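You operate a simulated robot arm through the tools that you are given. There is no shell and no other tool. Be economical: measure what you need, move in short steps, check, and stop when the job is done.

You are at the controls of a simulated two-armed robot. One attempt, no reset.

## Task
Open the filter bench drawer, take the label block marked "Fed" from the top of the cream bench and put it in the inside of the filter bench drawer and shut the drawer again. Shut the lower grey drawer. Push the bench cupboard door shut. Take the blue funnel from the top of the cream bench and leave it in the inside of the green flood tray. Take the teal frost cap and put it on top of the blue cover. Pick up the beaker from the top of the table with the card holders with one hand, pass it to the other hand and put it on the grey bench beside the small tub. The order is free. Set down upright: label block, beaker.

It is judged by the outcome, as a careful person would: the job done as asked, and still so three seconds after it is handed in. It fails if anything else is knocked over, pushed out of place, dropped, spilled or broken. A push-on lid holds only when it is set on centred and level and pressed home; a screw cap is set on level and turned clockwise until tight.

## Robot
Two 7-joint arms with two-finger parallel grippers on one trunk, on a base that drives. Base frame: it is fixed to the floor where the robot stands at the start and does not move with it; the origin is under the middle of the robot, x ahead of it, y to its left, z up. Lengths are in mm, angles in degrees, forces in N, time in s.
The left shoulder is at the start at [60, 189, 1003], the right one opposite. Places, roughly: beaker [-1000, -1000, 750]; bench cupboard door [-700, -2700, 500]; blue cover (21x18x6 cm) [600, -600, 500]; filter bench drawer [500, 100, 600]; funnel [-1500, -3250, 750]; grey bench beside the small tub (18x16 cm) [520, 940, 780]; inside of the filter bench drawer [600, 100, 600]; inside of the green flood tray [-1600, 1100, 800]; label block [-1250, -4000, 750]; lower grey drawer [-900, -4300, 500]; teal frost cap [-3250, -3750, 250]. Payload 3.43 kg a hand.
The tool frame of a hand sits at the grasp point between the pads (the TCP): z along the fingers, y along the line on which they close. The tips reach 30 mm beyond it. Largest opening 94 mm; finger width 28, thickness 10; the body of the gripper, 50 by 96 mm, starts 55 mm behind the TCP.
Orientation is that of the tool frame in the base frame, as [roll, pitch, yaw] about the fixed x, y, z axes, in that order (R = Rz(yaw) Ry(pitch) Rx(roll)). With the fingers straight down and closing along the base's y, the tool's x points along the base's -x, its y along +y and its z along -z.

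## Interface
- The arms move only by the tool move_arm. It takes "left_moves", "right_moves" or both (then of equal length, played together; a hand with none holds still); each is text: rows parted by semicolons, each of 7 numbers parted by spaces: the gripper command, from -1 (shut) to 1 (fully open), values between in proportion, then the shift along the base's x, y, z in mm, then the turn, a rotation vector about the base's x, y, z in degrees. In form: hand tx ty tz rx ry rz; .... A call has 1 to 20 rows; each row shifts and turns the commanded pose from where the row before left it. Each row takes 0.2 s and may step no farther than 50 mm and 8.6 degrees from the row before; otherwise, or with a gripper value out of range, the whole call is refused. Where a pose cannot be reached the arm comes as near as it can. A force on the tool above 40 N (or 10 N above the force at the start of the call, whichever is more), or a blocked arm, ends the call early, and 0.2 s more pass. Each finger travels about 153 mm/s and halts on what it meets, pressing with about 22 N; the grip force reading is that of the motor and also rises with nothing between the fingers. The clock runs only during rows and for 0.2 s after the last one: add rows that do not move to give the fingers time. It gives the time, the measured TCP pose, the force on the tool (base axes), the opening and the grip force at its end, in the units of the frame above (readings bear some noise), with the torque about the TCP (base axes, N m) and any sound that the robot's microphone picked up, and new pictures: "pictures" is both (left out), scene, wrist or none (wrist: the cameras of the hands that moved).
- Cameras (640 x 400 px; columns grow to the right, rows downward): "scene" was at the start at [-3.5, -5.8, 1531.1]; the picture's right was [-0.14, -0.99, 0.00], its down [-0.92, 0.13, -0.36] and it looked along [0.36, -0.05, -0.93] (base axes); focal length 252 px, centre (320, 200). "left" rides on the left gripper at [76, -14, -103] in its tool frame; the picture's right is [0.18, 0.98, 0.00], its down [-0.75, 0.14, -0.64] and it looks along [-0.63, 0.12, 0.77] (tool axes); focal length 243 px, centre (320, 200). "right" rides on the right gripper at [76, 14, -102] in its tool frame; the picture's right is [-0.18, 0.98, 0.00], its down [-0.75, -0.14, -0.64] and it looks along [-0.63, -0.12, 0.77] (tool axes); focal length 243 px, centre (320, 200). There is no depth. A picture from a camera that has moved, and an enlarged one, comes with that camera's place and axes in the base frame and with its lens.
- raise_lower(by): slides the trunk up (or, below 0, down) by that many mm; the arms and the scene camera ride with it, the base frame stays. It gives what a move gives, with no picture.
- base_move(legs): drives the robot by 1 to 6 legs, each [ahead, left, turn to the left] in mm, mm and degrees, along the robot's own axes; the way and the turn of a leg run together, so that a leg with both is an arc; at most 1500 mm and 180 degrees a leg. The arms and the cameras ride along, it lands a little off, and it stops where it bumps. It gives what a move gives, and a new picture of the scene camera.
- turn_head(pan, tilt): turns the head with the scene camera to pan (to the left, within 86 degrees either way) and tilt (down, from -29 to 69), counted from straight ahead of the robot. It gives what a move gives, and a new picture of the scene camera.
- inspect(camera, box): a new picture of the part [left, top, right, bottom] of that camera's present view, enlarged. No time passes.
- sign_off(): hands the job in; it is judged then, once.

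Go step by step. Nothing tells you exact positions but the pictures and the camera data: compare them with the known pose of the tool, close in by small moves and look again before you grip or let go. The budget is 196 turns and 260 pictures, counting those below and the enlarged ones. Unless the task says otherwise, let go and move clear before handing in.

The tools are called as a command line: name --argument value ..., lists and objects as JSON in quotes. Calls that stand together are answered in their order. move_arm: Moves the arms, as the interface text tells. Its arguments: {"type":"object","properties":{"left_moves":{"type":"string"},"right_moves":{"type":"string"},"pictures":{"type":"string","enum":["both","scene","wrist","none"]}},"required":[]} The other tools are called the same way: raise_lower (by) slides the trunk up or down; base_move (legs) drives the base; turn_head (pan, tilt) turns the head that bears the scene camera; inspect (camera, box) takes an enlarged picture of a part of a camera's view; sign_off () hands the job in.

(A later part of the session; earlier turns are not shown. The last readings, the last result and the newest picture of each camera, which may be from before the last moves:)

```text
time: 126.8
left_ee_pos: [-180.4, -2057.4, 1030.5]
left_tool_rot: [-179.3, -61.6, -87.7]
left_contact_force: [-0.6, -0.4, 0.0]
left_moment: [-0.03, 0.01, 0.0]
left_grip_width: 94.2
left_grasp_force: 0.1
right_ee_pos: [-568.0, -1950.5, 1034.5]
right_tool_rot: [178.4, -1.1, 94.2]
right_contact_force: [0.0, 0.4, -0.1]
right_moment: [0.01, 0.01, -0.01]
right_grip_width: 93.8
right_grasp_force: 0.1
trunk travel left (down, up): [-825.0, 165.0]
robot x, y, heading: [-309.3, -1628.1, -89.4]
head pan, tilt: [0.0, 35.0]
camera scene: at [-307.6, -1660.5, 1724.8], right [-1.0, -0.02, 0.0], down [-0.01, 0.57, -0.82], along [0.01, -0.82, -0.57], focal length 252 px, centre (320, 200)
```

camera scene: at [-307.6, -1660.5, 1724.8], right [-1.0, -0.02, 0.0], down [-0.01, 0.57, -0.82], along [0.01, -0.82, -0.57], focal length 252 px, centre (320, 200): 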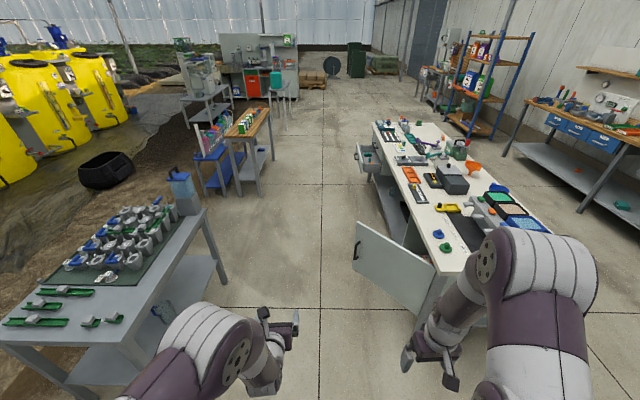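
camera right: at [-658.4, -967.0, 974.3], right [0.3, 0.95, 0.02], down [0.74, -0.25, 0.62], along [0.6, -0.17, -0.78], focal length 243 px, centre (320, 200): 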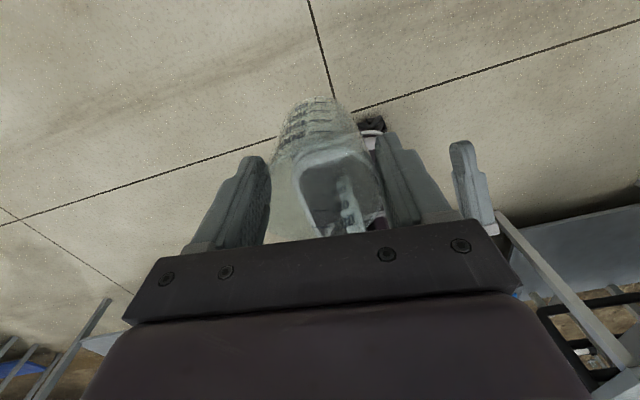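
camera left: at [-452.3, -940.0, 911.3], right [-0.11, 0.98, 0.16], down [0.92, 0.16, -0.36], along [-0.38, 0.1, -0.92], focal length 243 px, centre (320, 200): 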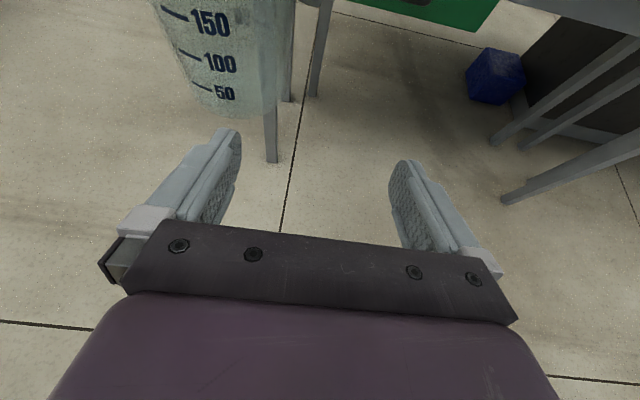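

The cupboard door is hinged at the near end (~[-860,-2480]) with its free edge at ~[-540,-2890], standing open about 38°. I position obliquely in front of it and then lower the closed left hand.

base_move --legs '[[0, 0, -70.6], [131, 913, 0]]'

move_arm --left_moves "-1 0 0 0 0 0 0;-1 0 0 0 0 0 0;-1 0 0 0 0 0 0" --pictures "none"

raise_lower --by -430

turn_head --pan 0 --tilt 40

```text
time: 134.7
left_ee_pos: [-474.7, -2784.8, 1029.5]
left_tool_rot: [-179.2, -61.6, -158.3]
left_contact_force: [0.8, -0.7, 0.1]
left_moment: [0.0, -0.01, 0.04]
left_grip_width: 93.9
left_grasp_force: 0.0
right_ee_pos: [-503.3, -2384.1, 1033.6]
right_tool_rot: [178.4, -1.1, 23.9]
right_contact_force: [-1.0, 0.8, -0.2]
right_moment: [0.02, 0.02, 0.03]
right_grip_width: 93.9
right_grasp_force: 0.1
trunk travel left (down, up): [-825.0, 165.0]
robot x, y, heading: [-123.6, -2522.7, -159.2]
head pan, tilt: [0.0, 35.0]
camera scene: at [-145.2, -2528.9, 1724.8], right [-0.35, 0.94, 0.0], down [0.54, 0.2, -0.82], along [-0.77, -0.29, -0.57], focal length 252 px, centre (320, 200)
```

scene: 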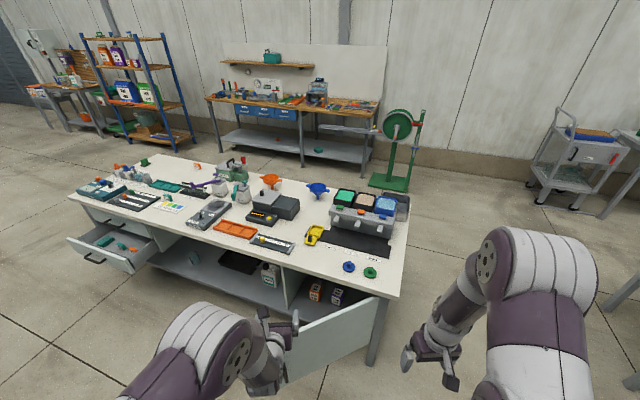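

```text
time: 135.5
left_ee_pos: [-475.8, -2786.0, 1029.0]
left_tool_rot: [-179.3, -61.6, -158.3]
left_contact_force: [-0.7, -0.3, 0.9]
left_moment: [-0.01, 0.02, 0.03]
left_grip_width: 0.2
left_grasp_force: 21.9
right_ee_pos: [-503.9, -2382.4, 1034.7]
right_tool_rot: [178.4, -1.0, 23.8]
right_contact_force: [-0.2, -0.4, 0.1]
right_moment: [0.03, 0.01, 0.02]
right_grip_width: 94.0
right_grasp_force: 0.1
trunk travel left (down, up): [-825.0, 165.0]
robot x, y, heading: [-116.8, -2521.7, -159.5]
head pan, tilt: [0.0, 35.0]
```

```text
refused: -430 is not a number from -400 to 400
```

```text
time: 136.1
left_ee_pos: [-474.7, -2784.3, 1029.0]
left_tool_rot: [-179.2, -61.6, -158.2]
left_contact_force: [-0.1, -0.7, 0.1]
left_moment: [0.0, 0.01, 0.01]
left_grip_width: 0.1
left_grasp_force: 21.3
right_ee_pos: [-503.7, -2382.6, 1034.0]
right_tool_rot: [178.3, -1.0, 23.8]
right_contact_force: [0.4, -1.0, -0.5]
right_moment: [0.01, -0.01, 0.06]
right_grip_width: 94.0
right_grasp_force: 0.1
trunk travel left (down, up): [-825.0, 165.0]
robot x, y, heading: [-122.0, -2521.0, -159.2]
head pan, tilt: [0.0, 40.0]
camera scene: at [-142.3, -2528.1, 1717.2], right [-0.35, 0.94, 0.0], down [0.6, 0.23, -0.77], along [-0.72, -0.27, -0.64], focal length 252 px, centre (320, 200)
```

scene: 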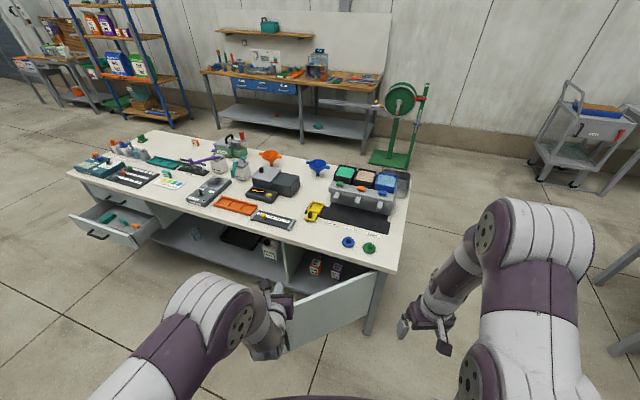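

raise_lower --by -400

base_move --legs '[[140, -45, 0]]'

```text
time: 139.9
left_ee_pos: [-474.6, -2784.6, 628.8]
left_tool_rot: [-179.3, -61.7, -158.2]
left_contact_force: [0.0, 0.4, -0.6]
left_moment: [0.02, 0.02, -0.01]
left_grip_width: 0.0
left_grasp_force: 21.8
right_ee_pos: [-504.3, -2382.9, 634.1]
right_tool_rot: [178.4, -1.0, 23.8]
right_contact_force: [0.5, -0.1, -0.4]
right_moment: [0.04, -0.01, -0.01]
right_grip_width: 93.9
right_grasp_force: 0.1
trunk travel left (down, up): [-425.0, 565.0]
robot x, y, heading: [-122.4, -2518.4, -159.5]
head pan, tilt: [0.0, 40.0]
```

```text
time: 141.3
left_ee_pos: [-625.2, -2792.5, 628.8]
left_tool_rot: [-179.1, -61.5, -158.3]
left_contact_force: [-0.9, 0.1, -0.4]
left_moment: [0.02, 0.03, 0.0]
left_grip_width: 0.2
left_grasp_force: 21.7
right_ee_pos: [-654.4, -2390.1, 634.1]
right_tool_rot: [178.4, -1.0, 23.9]
right_contact_force: [-0.1, -0.5, 0.5]
right_moment: [0.01, -0.01, -0.01]
right_grip_width: 94.1
right_grasp_force: 0.1
trunk travel left (down, up): [-425.0, 565.0]
robot x, y, heading: [-271.7, -2528.7, -159.4]
head pan, tilt: [0.0, 40.0]
camera scene: at [-293.5, -2535.0, 1317.2], right [-0.35, 0.94, 0.0], down [0.6, 0.23, -0.77], along [-0.72, -0.27, -0.64], focal length 252 px, centre (320, 200)
```

scene: 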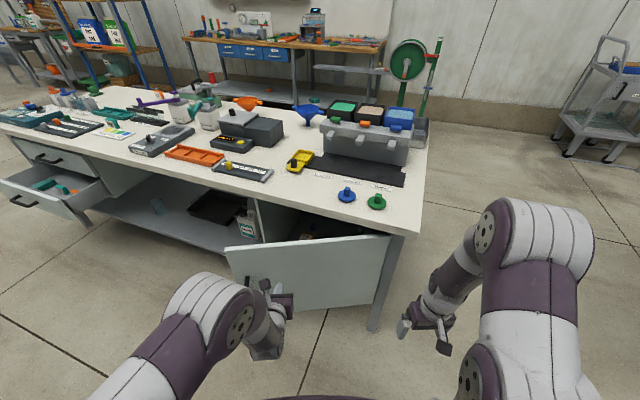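

base_move --legs '[[150, -25, 0]]'

```text
time: 142.7
left_ee_pos: [-775.5, -2822.0, 629.4]
left_tool_rot: [-179.2, -61.5, -158.1]
left_contact_force: [-0.5, 1.1, 0.4]
left_moment: [0.0, 0.01, -0.01]
left_grip_width: 0.0
left_grasp_force: 22.3
right_ee_pos: [-804.2, -2420.3, 633.5]
right_tool_rot: [178.4, -1.0, 24.0]
right_contact_force: [-0.8, 0.0, 0.6]
right_moment: [0.0, -0.01, -0.02]
right_grip_width: 94.0
right_grasp_force: 0.1
trunk travel left (down, up): [-425.0, 565.0]
robot x, y, heading: [-420.2, -2559.5, -159.2]
head pan, tilt: [0.0, 40.0]
camera scene: at [-443.5, -2564.8, 1317.2], right [-0.35, 0.94, 0.0], down [0.6, 0.23, -0.77], along [-0.72, -0.27, -0.64], focal length 252 px, centre (320, 200)
```

scene: 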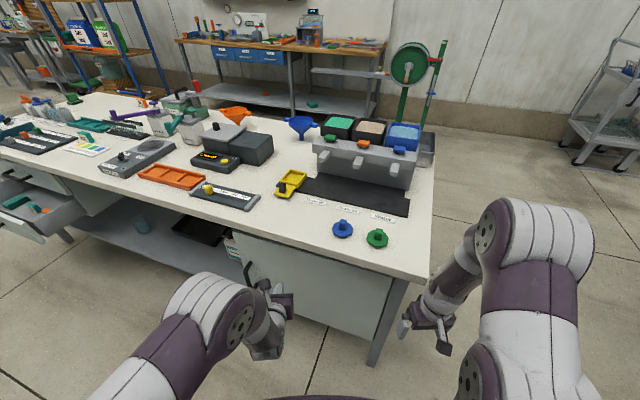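

The door is almost shut. I look closer, then finish with the arm to keep the right hand clear of the bench corner.

move_arm --left_moves "-1 -25 0 0 0 0 0;-1 -25 0 0 0 0 0;-1 -15 0 0 0 0 0;-1 0 0 0 0 0 0" --pictures "scene"

inspect --camera "scene" --box '[200, 190, 440, 340]'

```text
time: 143.7
left_ee_pos: [-840.2, -2821.3, 629.0]
left_tool_rot: [-179.2, -61.5, -158.2]
left_contact_force: [0.1, -0.1, 0.0]
left_moment: [-0.01, -0.01, 0.07]
left_grip_width: 0.0
left_grasp_force: 21.6
right_ee_pos: [-804.5, -2420.0, 634.3]
right_tool_rot: [178.5, -1.1, 23.9]
right_contact_force: [0.2, -0.2, -0.3]
right_moment: [0.02, 0.0, 0.03]
right_grip_width: 94.1
right_grasp_force: 0.0
trunk travel left (down, up): [-425.0, 565.0]
robot x, y, heading: [-420.7, -2558.0, -159.2]
head pan, tilt: [0.0, 40.0]
camera scene: at [-442.3, -2564.6, 1317.2], right [-0.35, 0.94, 0.0], down [0.6, 0.23, -0.77], along [-0.72, -0.27, -0.64], focal length 252 px, centre (320, 200)
```

scene: 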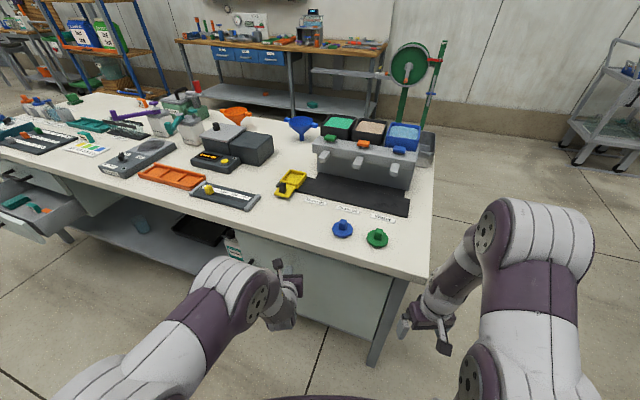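

```text
2.67 times, centred on (320, 265) of scene
camera zoom: at [-442.3, -2564.6, 1317.2], right [-0.35, 0.94, 0.0], down [0.6, 0.23, -0.77], along [-0.72, -0.27, -0.64], focal length 672 px, centre (320, 27)
```

zoom: 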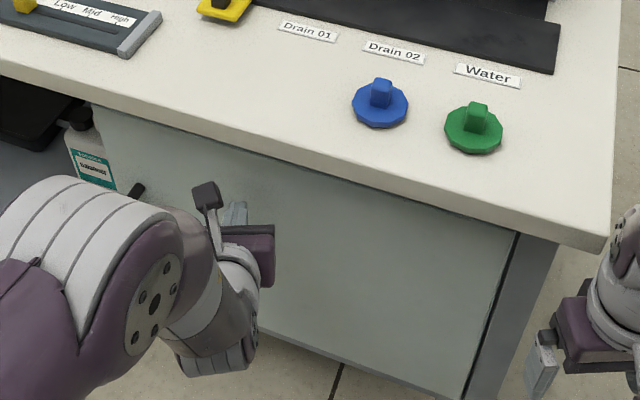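

move_arm --left_moves "-1 -15 0 0 0 0 0;-1 -10 0 0 0 0 0;-1 -10 0 0 0 0 0;-1 -10 0 0 0 0 0;-1 0 0 0 0 0 0" --pictures "wrist"

inspect --camera "scene" --box '[200, 190, 440, 340]'

```text
time: 144.3
left_ee_pos: [-853.7, -2821.9, 628.0]
left_tool_rot: [-178.9, -61.4, -158.1]
left_contact_force: [30.3, 7.0, 24.6]
left_moment: [-0.06, 0.71, -0.1]
left_grip_width: 0.3
left_grasp_force: 22.2
right_ee_pos: [-801.7, -2419.7, 635.2]
right_tool_rot: [178.3, -0.6, 24.0]
right_contact_force: [0.6, 0.0, -0.4]
right_moment: [-0.02, -0.04, 0.02]
right_grip_width: 94.0
right_grasp_force: 0.0
trunk travel left (down, up): [-425.0, 565.0]
robot x, y, heading: [-418.6, -2558.8, -159.1]
head pan, tilt: [0.0, 40.0]
stopped in row 2 (left hand): the force on the tool passed its limit at 59 N (the readings are from after the stop); the commanded pose is now the measured one
camera left: at [-799.4, -2812.6, 743.9], right [-0.46, 0.87, 0.15], down [0.8, 0.49, -0.35], along [-0.38, -0.04, -0.92], focal length 243 px, centre (320, 200)
```

left: 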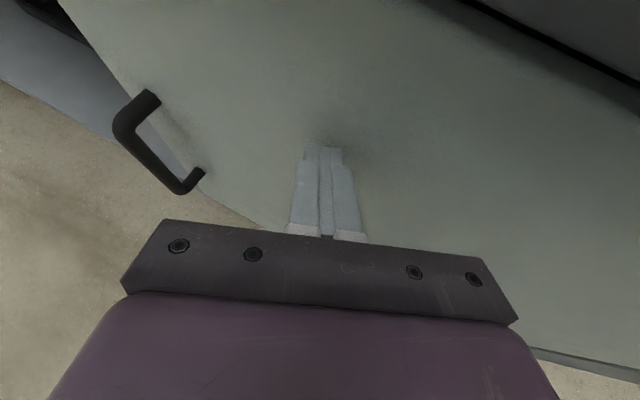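

```text
2.67 times, centred on (320, 265) of scene
camera zoom: at [-435.5, -2561.6, 1317.9], right [-0.35, 0.94, 0.0], down [0.6, 0.23, -0.77], along [-0.72, -0.27, -0.64], focal length 672 px, centre (320, 27)
```

zoom: 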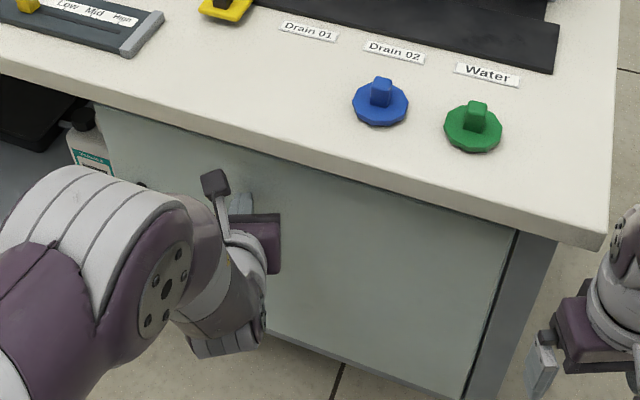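

The door meets firm resistance flush with the frame: shut. I back off and look toward the drawer.

move_arm --left_moves "-1 40 0 0 0 0 0;-1 30 0 0 0 0 0;-1 0 0 0 0 0 0" --pictures "none"

base_move --legs '[[-350, 0, -21], [0, 900, 0]]'

```text
time: 145.1
left_ee_pos: [-787.5, -2823.1, 622.8]
left_tool_rot: [-178.8, -60.9, -158.3]
left_contact_force: [0.2, 0.4, 0.4]
left_moment: [-0.03, -0.05, 0.0]
left_grip_width: 0.0
left_grasp_force: 21.8
right_ee_pos: [-803.6, -2419.1, 634.3]
right_tool_rot: [178.4, -1.0, 23.9]
right_contact_force: [0.6, -0.6, -0.4]
right_moment: [0.02, -0.02, -0.01]
right_grip_width: 93.9
right_grasp_force: 0.0
trunk travel left (down, up): [-425.0, 565.0]
robot x, y, heading: [-420.9, -2556.6, -159.3]
head pan, tilt: [0.0, 40.0]
```

```text
time: 151.7
left_ee_pos: [-514.7, -3518.7, 624.3]
left_tool_rot: [-178.9, -60.9, -179.0]
left_contact_force: [-0.2, 0.7, 0.6]
left_moment: [0.02, 0.0, -0.02]
left_grip_width: 0.0
left_grasp_force: 21.9
right_ee_pos: [-388.6, -3135.7, 633.9]
right_tool_rot: [178.6, -1.1, 3.4]
right_contact_force: [-0.8, -0.1, -0.6]
right_moment: [0.01, 0.0, 0.03]
right_grip_width: 94.1
right_grasp_force: 0.1
trunk travel left (down, up): [-425.0, 565.0]
robot x, y, heading: [-78.3, -3399.2, -179.9]
head pan, tilt: [0.0, 40.0]
camera scene: at [-100.6, -3397.5, 1317.2], right [0.0, 1.0, 0.0], down [0.64, 0.0, -0.77], along [-0.77, 0.0, -0.64], focal length 252 px, centre (320, 200)
```

scene: 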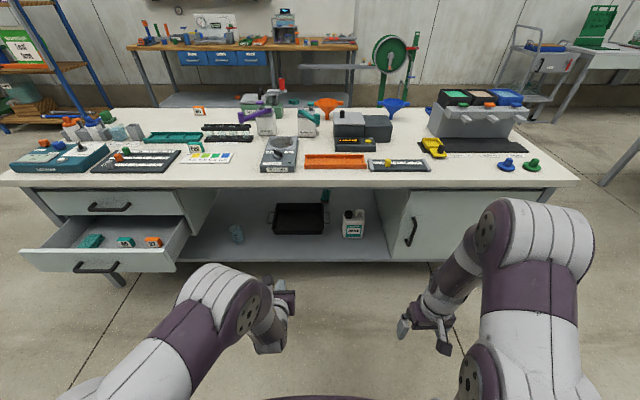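

I zoom on the open lower drawer and on the shut door.

inspect --camera "scene" --box '[0, 170, 240, 320]'

inspect --camera "scene" --box '[360, 160, 600, 310]'

inspect --camera "scene" --box '[160, 80, 320, 180]'

```text
2.67 times, centred on (120, 245) of scene
camera zoom: at [-100.6, -3397.5, 1317.2], right [0.0, 1.0, 0.0], down [0.64, 0.0, -0.77], along [-0.77, 0.0, -0.64], focal length 672 px, centre (853, 80)
```

zoom: 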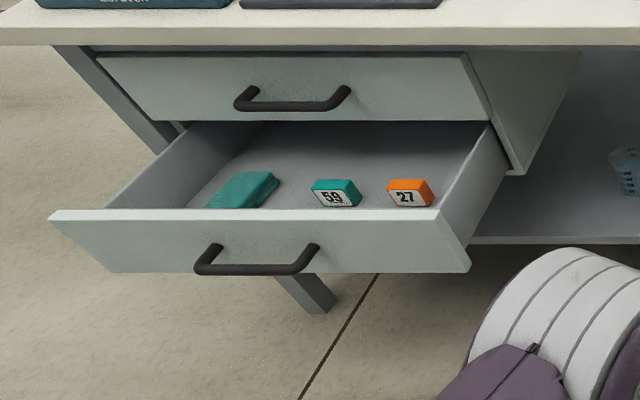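

```text
2.67 times, centred on (480, 235) of scene
camera zoom: at [-100.6, -3397.5, 1317.2], right [0.0, 1.0, 0.0], down [0.64, 0.0, -0.77], along [-0.77, 0.0, -0.64], focal length 672 px, centre (-107, 107)
```

zoom: 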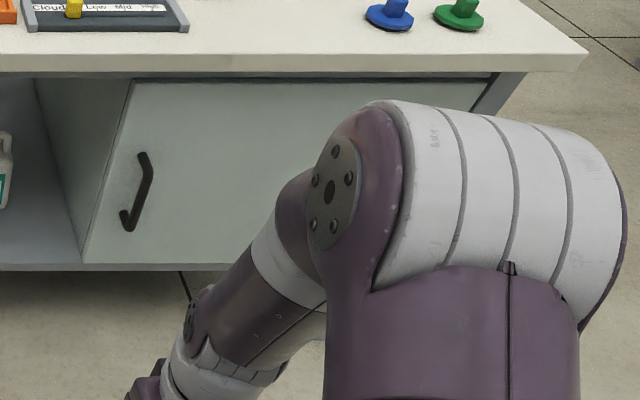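

```text
4.00 times, centred on (240, 130) of scene
camera zoom: at [-100.6, -3397.5, 1317.2], right [0.0, 1.0, 0.0], down [0.64, 0.0, -0.77], along [-0.77, 0.0, -0.64], focal length 1008 px, centre (640, 480)
```

zoom: 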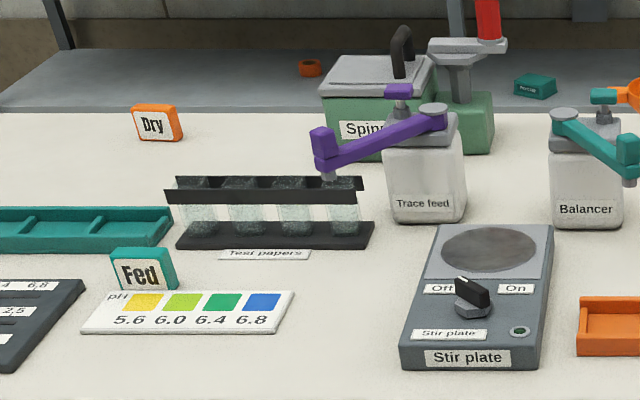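

The door is flush. The lower drawer front is at x≈-690, y≈-4240, z 450–580. I lower the fist above its handle and approach.

raise_lower --by -72

base_move --legs '[[0, 721, 0], [115, 0, 0]]'

```text
time: 152.8
left_ee_pos: [-514.8, -3517.1, 551.8]
left_tool_rot: [-178.9, -60.9, -178.9]
left_contact_force: [0.2, 0.0, 0.2]
left_moment: [0.0, 0.0, 0.04]
left_grip_width: 0.2
left_grasp_force: 21.2
right_ee_pos: [-389.0, -3135.8, 562.3]
right_tool_rot: [178.5, -1.0, 3.2]
right_contact_force: [-0.1, 0.6, 0.0]
right_moment: [-0.01, 0.02, 0.0]
right_grip_width: 94.1
right_grasp_force: 0.1
trunk travel left (down, up): [-353.0, 637.0]
robot x, y, heading: [-75.2, -3400.3, -179.9]
head pan, tilt: [0.0, 40.0]
```

```text
time: 157.6
left_ee_pos: [-628.5, -4244.9, 552.6]
left_tool_rot: [-178.8, -60.9, -179.0]
left_contact_force: [-0.1, -0.6, -0.4]
left_moment: [0.03, 0.0, 0.01]
left_grip_width: 0.2
left_grasp_force: 21.6
right_ee_pos: [-501.1, -3863.0, 561.6]
right_tool_rot: [178.4, -1.0, 3.3]
right_contact_force: [0.3, 0.0, 0.2]
right_moment: [-0.04, 0.0, 0.01]
right_grip_width: 93.9
right_grasp_force: 0.1
trunk travel left (down, up): [-353.0, 637.0]
robot x, y, heading: [-192.3, -4126.0, -180.4]
head pan, tilt: [0.0, 40.0]
camera scene: at [-214.8, -4124.7, 1245.2], right [0.0, 1.0, 0.0], down [0.64, 0.0, -0.77], along [-0.77, 0.0, -0.64], focal length 252 px, centre (320, 200)
```

scene: 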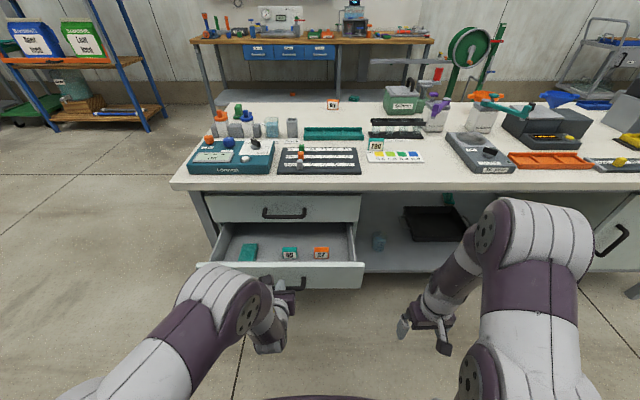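

move_arm --left_moves "-1 -15 0 0 0 0 0;-1 -15 0 0 0 0 0;-1 -15 0 0 0 0 0;-1 -15 0 0 0 0 0;-1 -15 0 0 0 0 0;-1 -15 0 0 0 0 0;-1 -15 0 0 0 0 0;-1 -15 0 0 0 0 0;-1 0 0 0 0 0 0" --pictures "scene"

```text
time: 159.6
left_ee_pos: [-749.1, -4245.4, 552.7]
left_tool_rot: [-178.9, -60.9, -179.0]
left_contact_force: [0.4, 0.5, 0.6]
left_moment: [0.02, 0.03, 0.0]
left_grip_width: 0.1
left_grasp_force: 21.8
right_ee_pos: [-501.2, -3862.4, 563.0]
right_tool_rot: [178.4, -1.1, 3.4]
right_contact_force: [0.2, -0.1, -0.2]
right_moment: [0.02, -0.01, -0.03]
right_grip_width: 93.8
right_grasp_force: 0.0
trunk travel left (down, up): [-353.0, 637.0]
robot x, y, heading: [-187.0, -4126.1, -180.1]
head pan, tilt: [0.0, 40.0]
camera scene: at [-214.0, -4124.8, 1245.2], right [0.0, 1.0, 0.0], down [0.64, 0.0, -0.77], along [-0.77, 0.0, -0.64], focal length 252 px, centre (320, 200)
```

scene: 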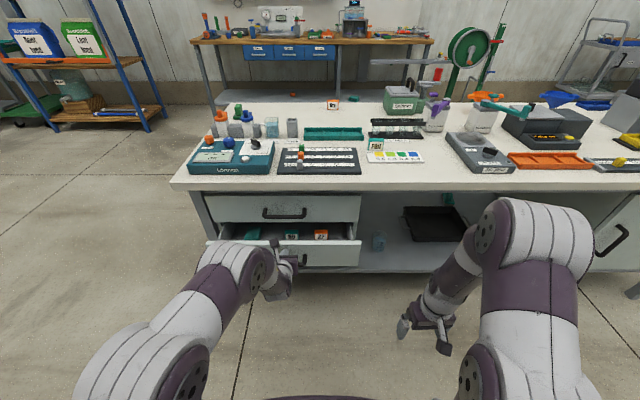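

It is closing smoothly; I keep pushing until it seats.

move_arm --left_moves "-1 -15 0 0 0 0 0;-1 -15 0 0 0 0 0;-1 -15 0 0 0 0 0;-1 -15 0 0 0 0 0;-1 -12 0 0 0 0 0;-1 -12 0 0 0 0 0;-1 -12 0 0 0 0 0;-1 -10 0 0 0 0 0;-1 -10 0 0 0 0 0;-1 0 0 0 0 0 0" --pictures "scene"

inspect --camera "scene" --box '[160, 160, 400, 310]'

```text
time: 161.5
left_ee_pos: [-850.7, -4245.2, 551.4]
left_tool_rot: [-178.8, -60.4, -179.2]
left_contact_force: [4.6, 1.0, -0.3]
left_moment: [-0.07, 0.2, 0.03]
left_grip_width: 0.1
left_grasp_force: 22.2
right_ee_pos: [-497.7, -3862.8, 563.4]
right_tool_rot: [178.3, -0.7, 3.3]
right_contact_force: [0.5, 0.1, -0.2]
right_moment: [0.02, 0.03, -0.02]
right_grip_width: 93.9
right_grasp_force: 0.0
trunk travel left (down, up): [-353.0, 637.0]
robot x, y, heading: [-186.4, -4127.3, -179.7]
head pan, tilt: [0.0, 40.0]
stopped in row 9 (left hand): the force on the tool passed its limit at 59 N (the readings are from after the stop); the commanded pose is now the measured one
camera scene: at [-208.3, -4124.3, 1245.6], right [0.0, 1.0, 0.0], down [0.64, 0.0, -0.77], along [-0.77, 0.0, -0.64], focal length 252 px, centre (320, 200)
```

scene: 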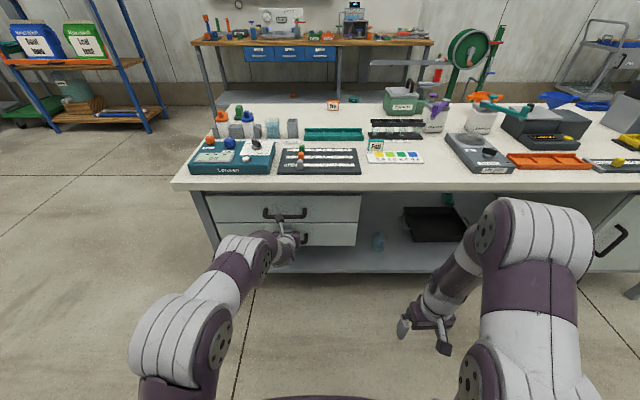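

```text
2.67 times, centred on (280, 235) of scene
camera zoom: at [-208.3, -4124.3, 1245.6], right [0.0, 1.0, 0.0], down [0.64, 0.0, -0.77], along [-0.77, 0.0, -0.64], focal length 672 px, centre (427, 107)
```

zoom: 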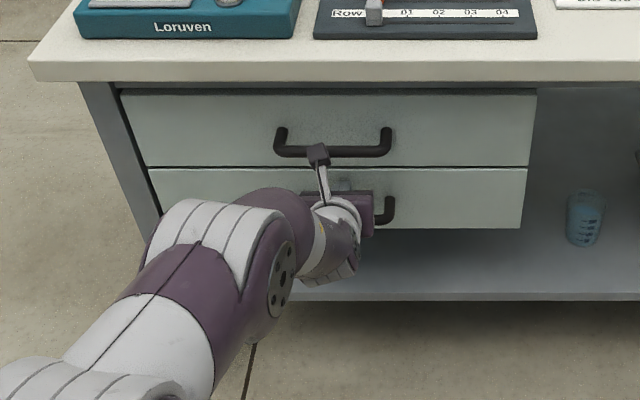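

Both drawers are flush. I retract the left hand, raise, and move to look at the "Fed" block with the right hand.

move_arm --left_moves "-1 40 0 0 0 0 0;-1 50 0 0 0 0 0;-1 50 0 0 0 0 0;-1 50 0 0 0 0 0;-1 30 0 0 0 0 0;-1 0 0 0 0 0 0" --pictures "none"

raise_lower --by 400

base_move --legs '[[200, 65, 0]]'

inspect --camera "right" --box '[0, 0, 640, 400]'

```text
time: 162.9
left_ee_pos: [-634.7, -4247.2, 548.2]
left_tool_rot: [-178.8, -60.3, -179.0]
left_contact_force: [-0.1, -0.5, -0.9]
left_moment: [0.0, -0.01, 0.0]
left_grip_width: 0.0
left_grasp_force: 22.2
right_ee_pos: [-500.4, -3862.8, 561.4]
right_tool_rot: [178.4, -1.0, 3.4]
right_contact_force: [0.4, 1.2, 0.3]
right_moment: [-0.01, 0.02, 0.04]
right_grip_width: 94.0
right_grasp_force: 0.1
trunk travel left (down, up): [-353.0, 637.0]
robot x, y, heading: [-191.6, -4127.9, -179.9]
head pan, tilt: [0.0, 40.0]
```

```text
time: 166.8
left_ee_pos: [-634.2, -4247.1, 947.3]
left_tool_rot: [-178.9, -60.3, -179.0]
left_contact_force: [-0.7, 0.2, -0.4]
left_moment: [0.02, -0.03, -0.04]
left_grip_width: 0.0
left_grasp_force: 22.0
right_ee_pos: [-501.9, -3863.5, 962.8]
right_tool_rot: [178.5, -1.0, 3.5]
right_contact_force: [0.4, 0.0, 0.3]
right_moment: [0.0, -0.02, -0.01]
right_grip_width: 94.2
right_grasp_force: 0.0
trunk travel left (down, up): [-753.0, 237.0]
robot x, y, heading: [-191.4, -4123.0, -179.9]
head pan, tilt: [0.0, 40.0]
```

```text
time: 168.4
left_ee_pos: [-835.2, -4308.7, 946.9]
left_tool_rot: [-178.8, -60.2, -179.2]
left_contact_force: [0.1, 0.4, -0.1]
left_moment: [0.04, 0.01, 0.01]
left_grip_width: 0.0
left_grasp_force: 21.8
right_ee_pos: [-699.3, -3925.5, 961.1]
right_tool_rot: [178.4, -1.1, 3.2]
right_contact_force: [-0.2, -0.1, -1.0]
right_moment: [0.01, 0.01, 0.05]
right_grip_width: 94.0
right_grasp_force: 0.0
trunk travel left (down, up): [-753.0, 237.0]
robot x, y, heading: [-388.1, -4189.4, 180.0]
head pan, tilt: [0.0, 40.0]
camera scene: at [-413.1, -4188.8, 1645.2], right [0.0, 1.0, 0.0], down [0.64, 0.0, -0.77], along [-0.77, 0.0, -0.64], focal length 252 px, centre (320, 200)
```

scene: 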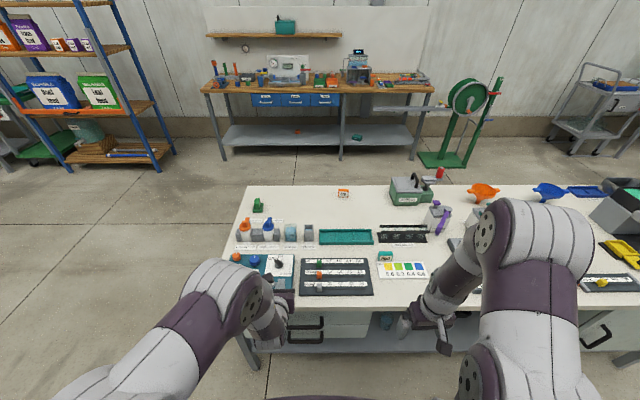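

```text
1.00 times, centred on (320, 200) of right (not enlarged: the box is as wide or as high as the picture)
camera zoom: at [-624.0, -3932.8, 1066.4], right [-0.13, -0.99, 0.02], down [-0.77, 0.12, 0.62], along [-0.62, 0.06, -0.78], focal length 243 px, centre (320, 200)
```

zoom: 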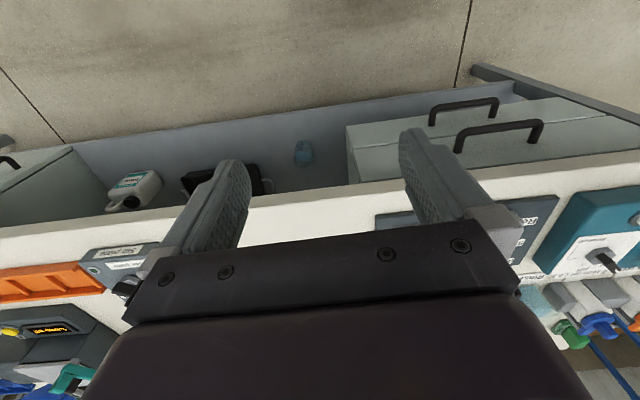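

inspect --camera "scene" --box '[345, 220, 441, 280]'

```text
6.67 times, centred on (393, 250) of scene
camera zoom: at [-413.1, -4188.8, 1645.2], right [0.0, 1.0, 0.0], down [0.64, 0.0, -0.77], along [-0.77, 0.0, -0.64], focal length 1681 px, centre (-167, -133)
```

zoom: 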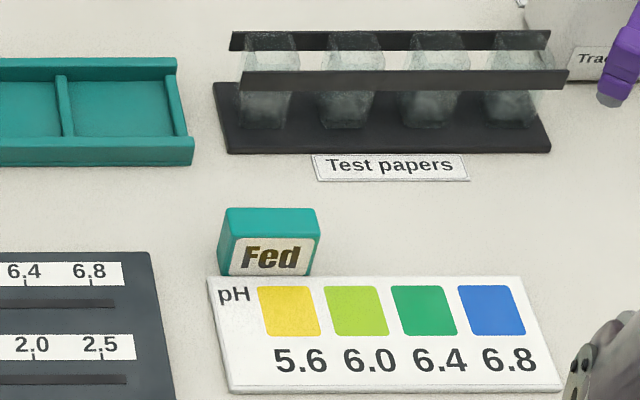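

The block is about 59×29×33 mm at [-1063, -3920], standing behind the pH card. I move the right hand above it.

base_move --legs '[[150, 0, 0]]'

move_arm --right_moves "1 -40 0 0 0 0 0;1 -40 0 0 0 0 -3;1 -40 0 -10 0 0 0;1 -40 0 -10 0 0 0;1 -40 0 -20 0 0 0;1 -10 4 -20 0 0 0;1 0 0 0 0 0 0"

```text
time: 169.8
left_ee_pos: [-983.5, -4307.0, 946.9]
left_tool_rot: [-178.8, -60.4, -179.5]
left_contact_force: [0.2, -0.7, -0.6]
left_moment: [-0.02, -0.01, -0.01]
left_grip_width: 0.0
left_grasp_force: 22.0
right_ee_pos: [-846.2, -3924.4, 963.2]
right_tool_rot: [178.4, -1.0, 2.9]
right_contact_force: [-0.1, -0.4, 0.1]
right_moment: [0.0, 0.01, 0.0]
right_grip_width: 94.2
right_grasp_force: 0.2
trunk travel left (down, up): [-753.0, 237.0]
robot x, y, heading: [-534.2, -4190.4, 179.9]
head pan, tilt: [0.0, 40.0]
camera scene: at [-561.1, -4187.8, 1645.2], right [0.01, 1.0, 0.0], down [0.64, 0.0, -0.77], along [-0.77, 0.0, -0.64], focal length 252 px, centre (320, 200)
```

scene: 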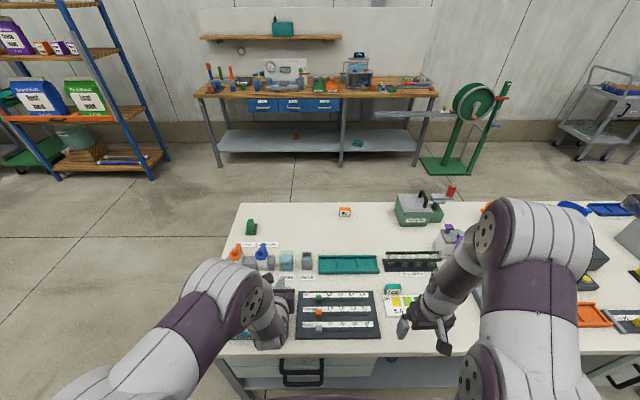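

```text
time: 171.4
left_ee_pos: [-983.5, -4307.1, 946.9]
left_tool_rot: [-178.8, -60.3, -179.5]
left_contact_force: [0.3, 0.4, -0.4]
left_moment: [0.01, 0.02, 0.0]
left_grip_width: 0.1
left_grasp_force: 21.4
right_ee_pos: [-1057.8, -3919.2, 901.4]
right_tool_rot: [178.5, -1.0, -0.1]
right_contact_force: [0.0, 0.0, 0.4]
right_moment: [0.0, 0.02, 0.0]
right_grip_width: 94.1
right_grasp_force: 0.1
trunk travel left (down, up): [-753.0, 237.0]
robot x, y, heading: [-542.7, -4188.7, 179.6]
head pan, tilt: [0.0, 40.0]
camera scene: at [-561.5, -4188.2, 1645.2], right [0.01, 1.0, 0.0], down [0.64, 0.0, -0.77], along [-0.77, 0.01, -0.64], focal length 252 px, centre (320, 200)
camera right: at [-982.5, -3931.6, 1005.5], right [-0.19, -0.98, 0.02], down [-0.76, 0.16, 0.63], along [-0.62, 0.1, -0.78], focal length 243 px, centre (320, 200)
```

scene: 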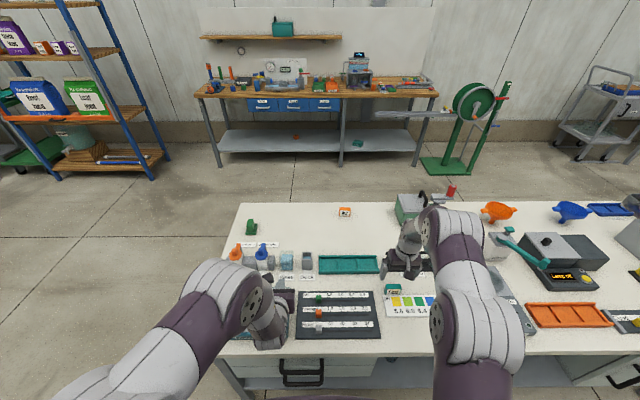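
right: 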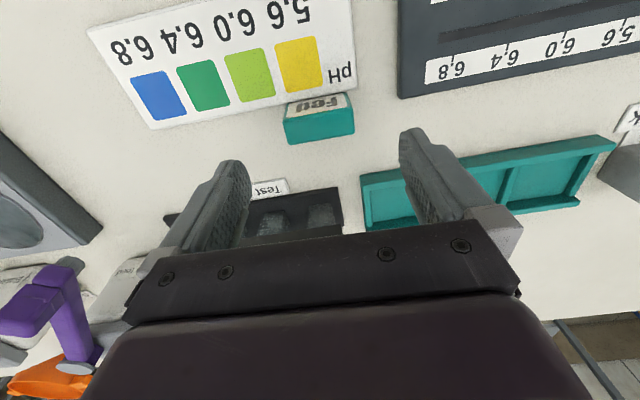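

The block top centre measures [-1061, -3921], right below the hand. I descend.

move_arm --right_moves "1 -5 -2 -30 0 0 0;1 0 0 -30 0 0 0;1 0 0 -15 0 0 0;1 0 0 -5 0 0 0;1 0 0 0 0 0 0" --pictures "wrist"

```text
time: 172.6
left_ee_pos: [-984.3, -4306.2, 946.7]
left_tool_rot: [-178.9, -60.4, -179.5]
left_contact_force: [0.1, 0.2, 0.0]
left_moment: [0.01, -0.02, 0.02]
left_grip_width: 0.0
left_grasp_force: 22.1
right_ee_pos: [-1062.7, -3921.7, 822.3]
right_tool_rot: [178.4, -1.1, -0.1]
right_contact_force: [0.2, -0.2, -1.3]
right_moment: [-0.01, 0.01, -0.04]
right_grip_width: 94.0
right_grasp_force: 0.1
trunk travel left (down, up): [-753.0, 237.0]
robot x, y, heading: [-537.3, -4192.7, 179.4]
head pan, tilt: [0.0, 40.0]
camera right: at [-987.0, -3933.2, 926.5], right [-0.19, -0.98, 0.02], down [-0.76, 0.16, 0.62], along [-0.62, 0.1, -0.78], focal length 243 px, centre (320, 200)
```

right: 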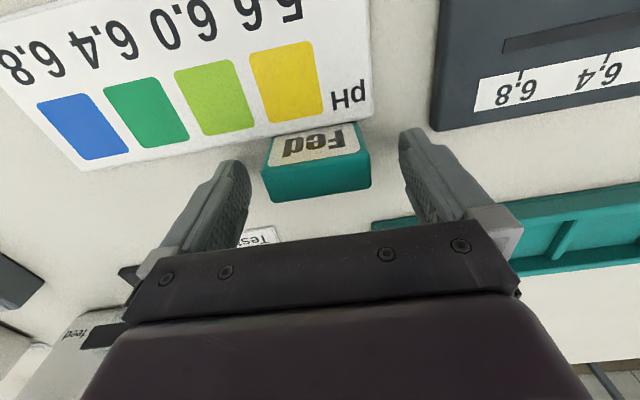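

Centred. Down 7 mm and grip.

move_arm --right_moves "1 0 0 -7 0 0 0;0.6 0 0 0 0 0 0;0.2 0 0 0 0 0 0;-0.5 0 0 0 0 0 0;-1 0 0 0 0 0 0;-1 0 0 0 0 0 0;-1 0 0 40 0 0 0;-1 0 0 45 0 0 0;-1 0 0 45 0 0 0;-1 0 0 0 0 0 0" --pictures "wrist"

```text
time: 174.8
left_ee_pos: [-984.2, -4306.8, 946.8]
left_tool_rot: [-178.7, -60.1, -179.5]
left_contact_force: [-0.1, -0.1, 0.8]
left_moment: [0.05, 0.03, -0.03]
left_grip_width: 0.2
left_grasp_force: 21.7
right_ee_pos: [-1063.6, -3919.8, 947.0]
right_tool_rot: [178.4, -0.9, -0.1]
right_contact_force: [0.3, 0.7, 0.0]
right_moment: [0.0, -0.02, 0.01]
right_grip_width: 58.3
right_grasp_force: 22.1
trunk travel left (down, up): [-753.0, 237.0]
robot x, y, heading: [-537.0, -4189.4, 179.9]
head pan, tilt: [0.0, 40.0]
camera right: at [-989.0, -3931.0, 1050.5], right [-0.19, -0.98, 0.02], down [-0.76, 0.16, 0.62], along [-0.62, 0.1, -0.78], focal length 243 px, centre (320, 200)
```

right: 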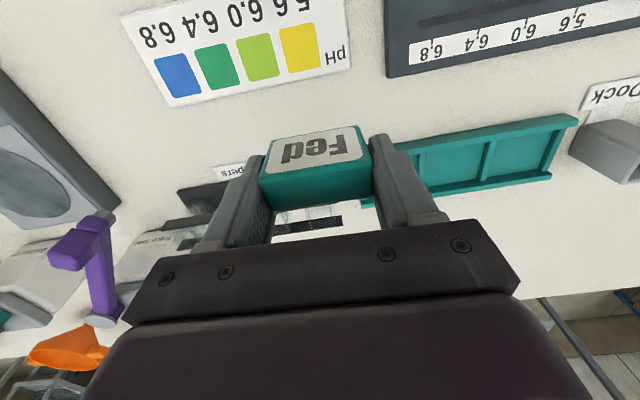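

Block held (58 mm). Next I fetch the teal frost cap with the left hand: it lies on the lower shelf of the far wall bench near [-3270, -3742]. I retract and drive round the end of the cream bench.

move_arm --right_moves "-1 40 0 0 0 0 0;-1 40 0 10 0 0 0;-1 40 0 10 0 0 0;-1 40 0 10 0 0 0;-1 40 0 10 0 0 0;-1 0 0 0 0 0 0" --pictures "none"

base_move --legs '[[-450, 0, 0], [0, 1100, 0], [1480, 0, 0], [470, 0, 0], [0, -1480, 0]]'

```text
time: 176.2
left_ee_pos: [-983.6, -4307.3, 947.1]
left_tool_rot: [-178.9, -60.2, -179.6]
left_contact_force: [-0.8, -0.4, -1.5]
left_moment: [-0.02, -0.02, -0.01]
left_grip_width: 0.4
left_grasp_force: 22.3
right_ee_pos: [-862.2, -3920.7, 981.1]
right_tool_rot: [178.4, -1.0, 0.0]
right_contact_force: [-0.2, 0.0, -0.2]
right_moment: [0.05, -0.02, -0.01]
right_grip_width: 58.4
right_grasp_force: 22.4
trunk travel left (down, up): [-753.0, 237.0]
robot x, y, heading: [-535.6, -4188.3, 179.5]
head pan, tilt: [0.0, 40.0]
```

```text
time: 200.5
left_ee_pos: [-2465.1, -3893.7, 946.4]
left_tool_rot: [-178.8, -60.3, 179.9]
left_contact_force: [1.1, 0.5, 0.3]
left_moment: [0.01, -0.02, -0.01]
left_grip_width: 0.1
left_grasp_force: 22.5
right_ee_pos: [-2339.5, -3508.5, 982.5]
right_tool_rot: [178.4, -1.0, -0.7]
right_contact_force: [0.6, 0.4, -0.9]
right_moment: [0.0, 0.02, 0.01]
right_grip_width: 58.5
right_grasp_force: 22.1
trunk travel left (down, up): [-753.0, 237.0]
robot x, y, heading: [-2015.6, -3780.5, 179.0]
head pan, tilt: [0.0, 40.0]
camera scene: at [-2041.9, -3778.6, 1645.2], right [0.02, 1.0, 0.0], down [0.64, -0.01, -0.77], along [-0.77, 0.01, -0.64], focal length 252 px, centre (320, 200)
```

scene: 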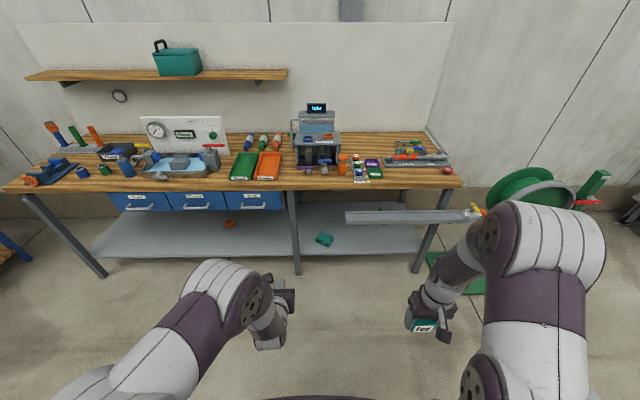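

inspect --camera "scene" --box '[280, 200, 376, 260]'

```text
6.67 times, centred on (328, 230) of scene
camera zoom: at [-2041.9, -3778.6, 1645.2], right [0.02, 1.0, 0.0], down [0.64, -0.01, -0.77], along [-0.77, 0.01, -0.64], focal length 1681 px, centre (267, 0)
```

zoom: 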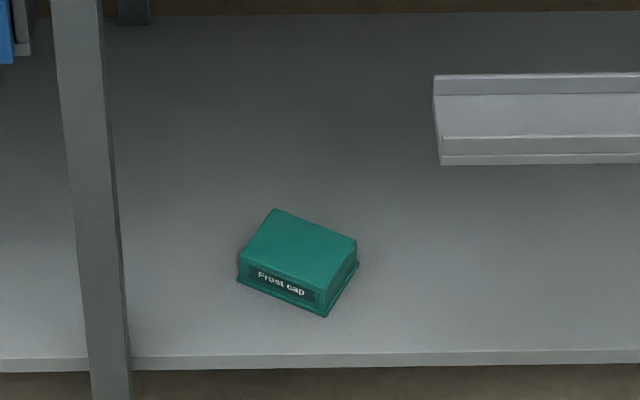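

The cap is a box roughly 100×95×45 mm, turned about 30°. I lower down and look from closer with the left wrist camera.

raise_lower --by -400

raise_lower --by -170

base_move --legs '[[0, -160, 1], [470, 0, 0]]'

move_arm --left_moves "1 0 0 0 0 0 0;1 0 0 0 0 0 0;1 0 0 0 0 0 0;1 0 0 0 0 0 0" --pictures "wrist"

```text
time: 204.4
left_ee_pos: [-2466.4, -3894.1, 547.3]
left_tool_rot: [-178.9, -60.3, 179.9]
left_contact_force: [0.0, 0.0, -1.0]
left_moment: [0.02, 0.0, 0.03]
left_grip_width: 0.2
left_grasp_force: 22.4
right_ee_pos: [-2340.6, -3508.9, 582.8]
right_tool_rot: [178.3, -1.0, -0.7]
right_contact_force: [0.7, 0.1, -0.5]
right_moment: [0.02, -0.01, 0.0]
right_grip_width: 58.4
right_grasp_force: 21.7
trunk travel left (down, up): [-353.0, 637.0]
robot x, y, heading: [-2020.9, -3782.2, 179.2]
head pan, tilt: [0.0, 40.0]
```

```text
time: 206.3
left_ee_pos: [-2465.7, -3894.5, 376.4]
left_tool_rot: [-178.7, -60.3, 179.9]
left_contact_force: [-0.5, 0.1, -0.2]
left_moment: [0.03, 0.01, -0.01]
left_grip_width: 0.3
left_grasp_force: 22.3
right_ee_pos: [-2339.4, -3507.9, 412.2]
right_tool_rot: [178.4, -0.9, -0.8]
right_contact_force: [0.0, -0.2, -0.5]
right_moment: [0.0, 0.01, 0.01]
right_grip_width: 58.4
right_grasp_force: 22.2
trunk travel left (down, up): [-183.0, 807.0]
robot x, y, heading: [-2016.9, -3779.4, 178.8]
head pan, tilt: [0.0, 40.0]
```

```text
time: 210.1
left_ee_pos: [-2934.9, -3735.8, 376.2]
left_tool_rot: [-178.8, -60.3, -179.8]
left_contact_force: [-0.1, -0.9, 0.1]
left_moment: [-0.02, 0.0, -0.04]
left_grip_width: 0.0
left_grasp_force: 21.7
right_ee_pos: [-2814.1, -3350.6, 412.0]
right_tool_rot: [178.4, -0.9, -0.4]
right_contact_force: [-0.1, 0.3, -0.6]
right_moment: [-0.02, -0.01, 0.0]
right_grip_width: 58.2
right_grasp_force: 21.6
trunk travel left (down, up): [-183.0, 807.0]
robot x, y, heading: [-2487.8, -3617.1, 179.4]
head pan, tilt: [0.0, 40.0]
camera scene: at [-2513.9, -3618.9, 1075.2], right [0.01, 1.0, 0.0], down [0.64, -0.01, -0.77], along [-0.77, 0.01, -0.64], focal length 252 px, centre (320, 200)
```

scene: 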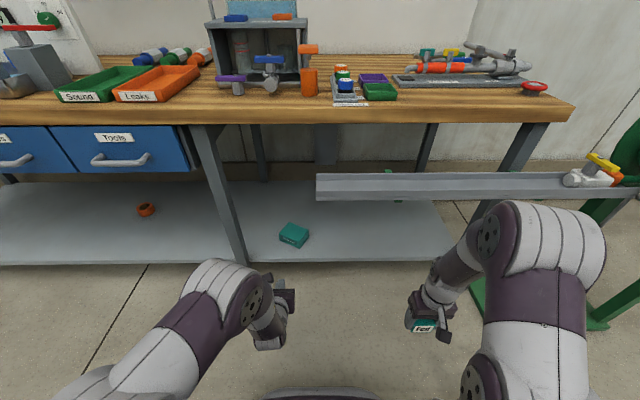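

```text
time: 211.1
left_ee_pos: [-2934.8, -3734.1, 377.8]
left_tool_rot: [-178.7, -60.3, -179.8]
left_contact_force: [-0.3, -0.5, -0.3]
left_moment: [0.0, -0.03, 0.0]
left_grip_width: 93.9
left_grasp_force: 0.0
right_ee_pos: [-2813.8, -3350.4, 412.5]
right_tool_rot: [178.4, -1.1, -0.4]
right_contact_force: [-0.1, -0.8, -0.6]
right_moment: [-0.01, 0.0, -0.02]
right_grip_width: 58.3
right_grasp_force: 22.3
trunk travel left (down, up): [-183.0, 807.0]
robot x, y, heading: [-2488.2, -3623.8, 179.0]
head pan, tilt: [0.0, 40.0]
camera left: at [-2885.4, -3747.2, 493.1], right [-0.11, 0.98, 0.15], down [0.93, 0.16, -0.34], along [-0.36, 0.1, -0.93], focal length 243 px, centre (320, 200)
```

left: 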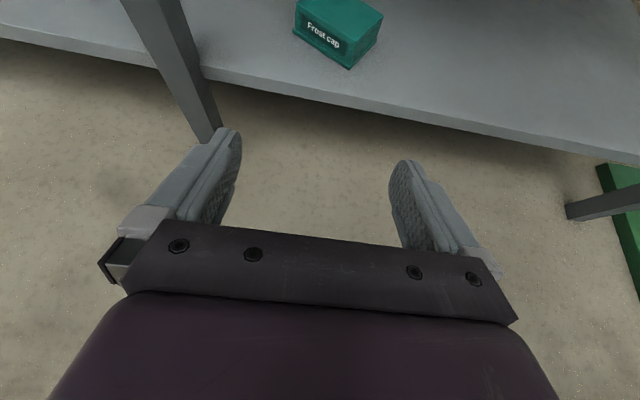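

inspect --camera "scene" --box '[254, 205, 334, 255]'

inspect --camera "left" --box '[260, 0, 420, 100]'

```text
8.00 times, centred on (294, 230) of scene
camera zoom: at [-2514.0, -3618.9, 1075.2], right [0.01, 1.0, 0.0], down [0.64, -0.01, -0.77], along [-0.77, 0.01, -0.64], focal length 2017 px, centre (528, -40)
```

zoom: 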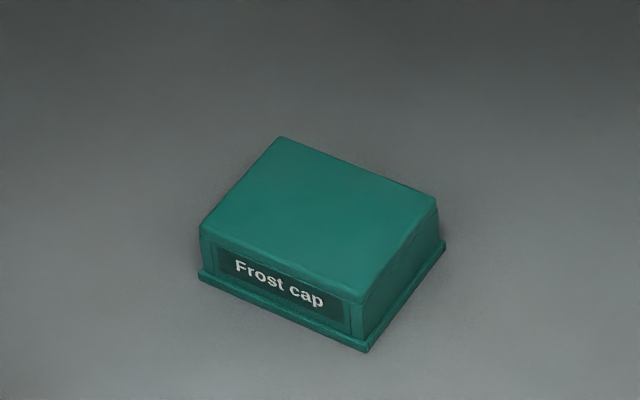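

```text
4.00 times, centred on (340, 50) of left
camera zoom: at [-2885.4, -3747.2, 493.1], right [-0.11, 0.98, 0.15], down [0.93, 0.16, -0.34], along [-0.36, 0.1, -0.93], focal length 970 px, centre (240, 800)
```

zoom: 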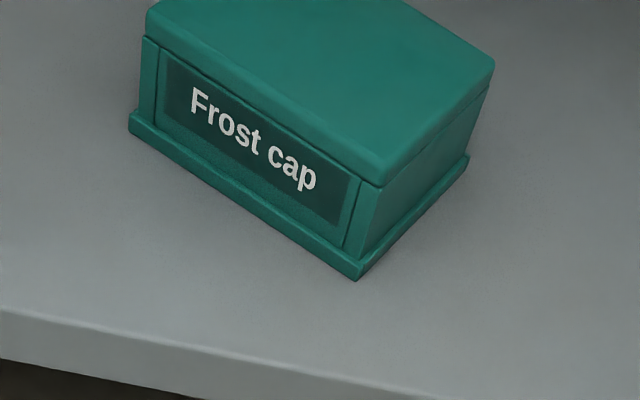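

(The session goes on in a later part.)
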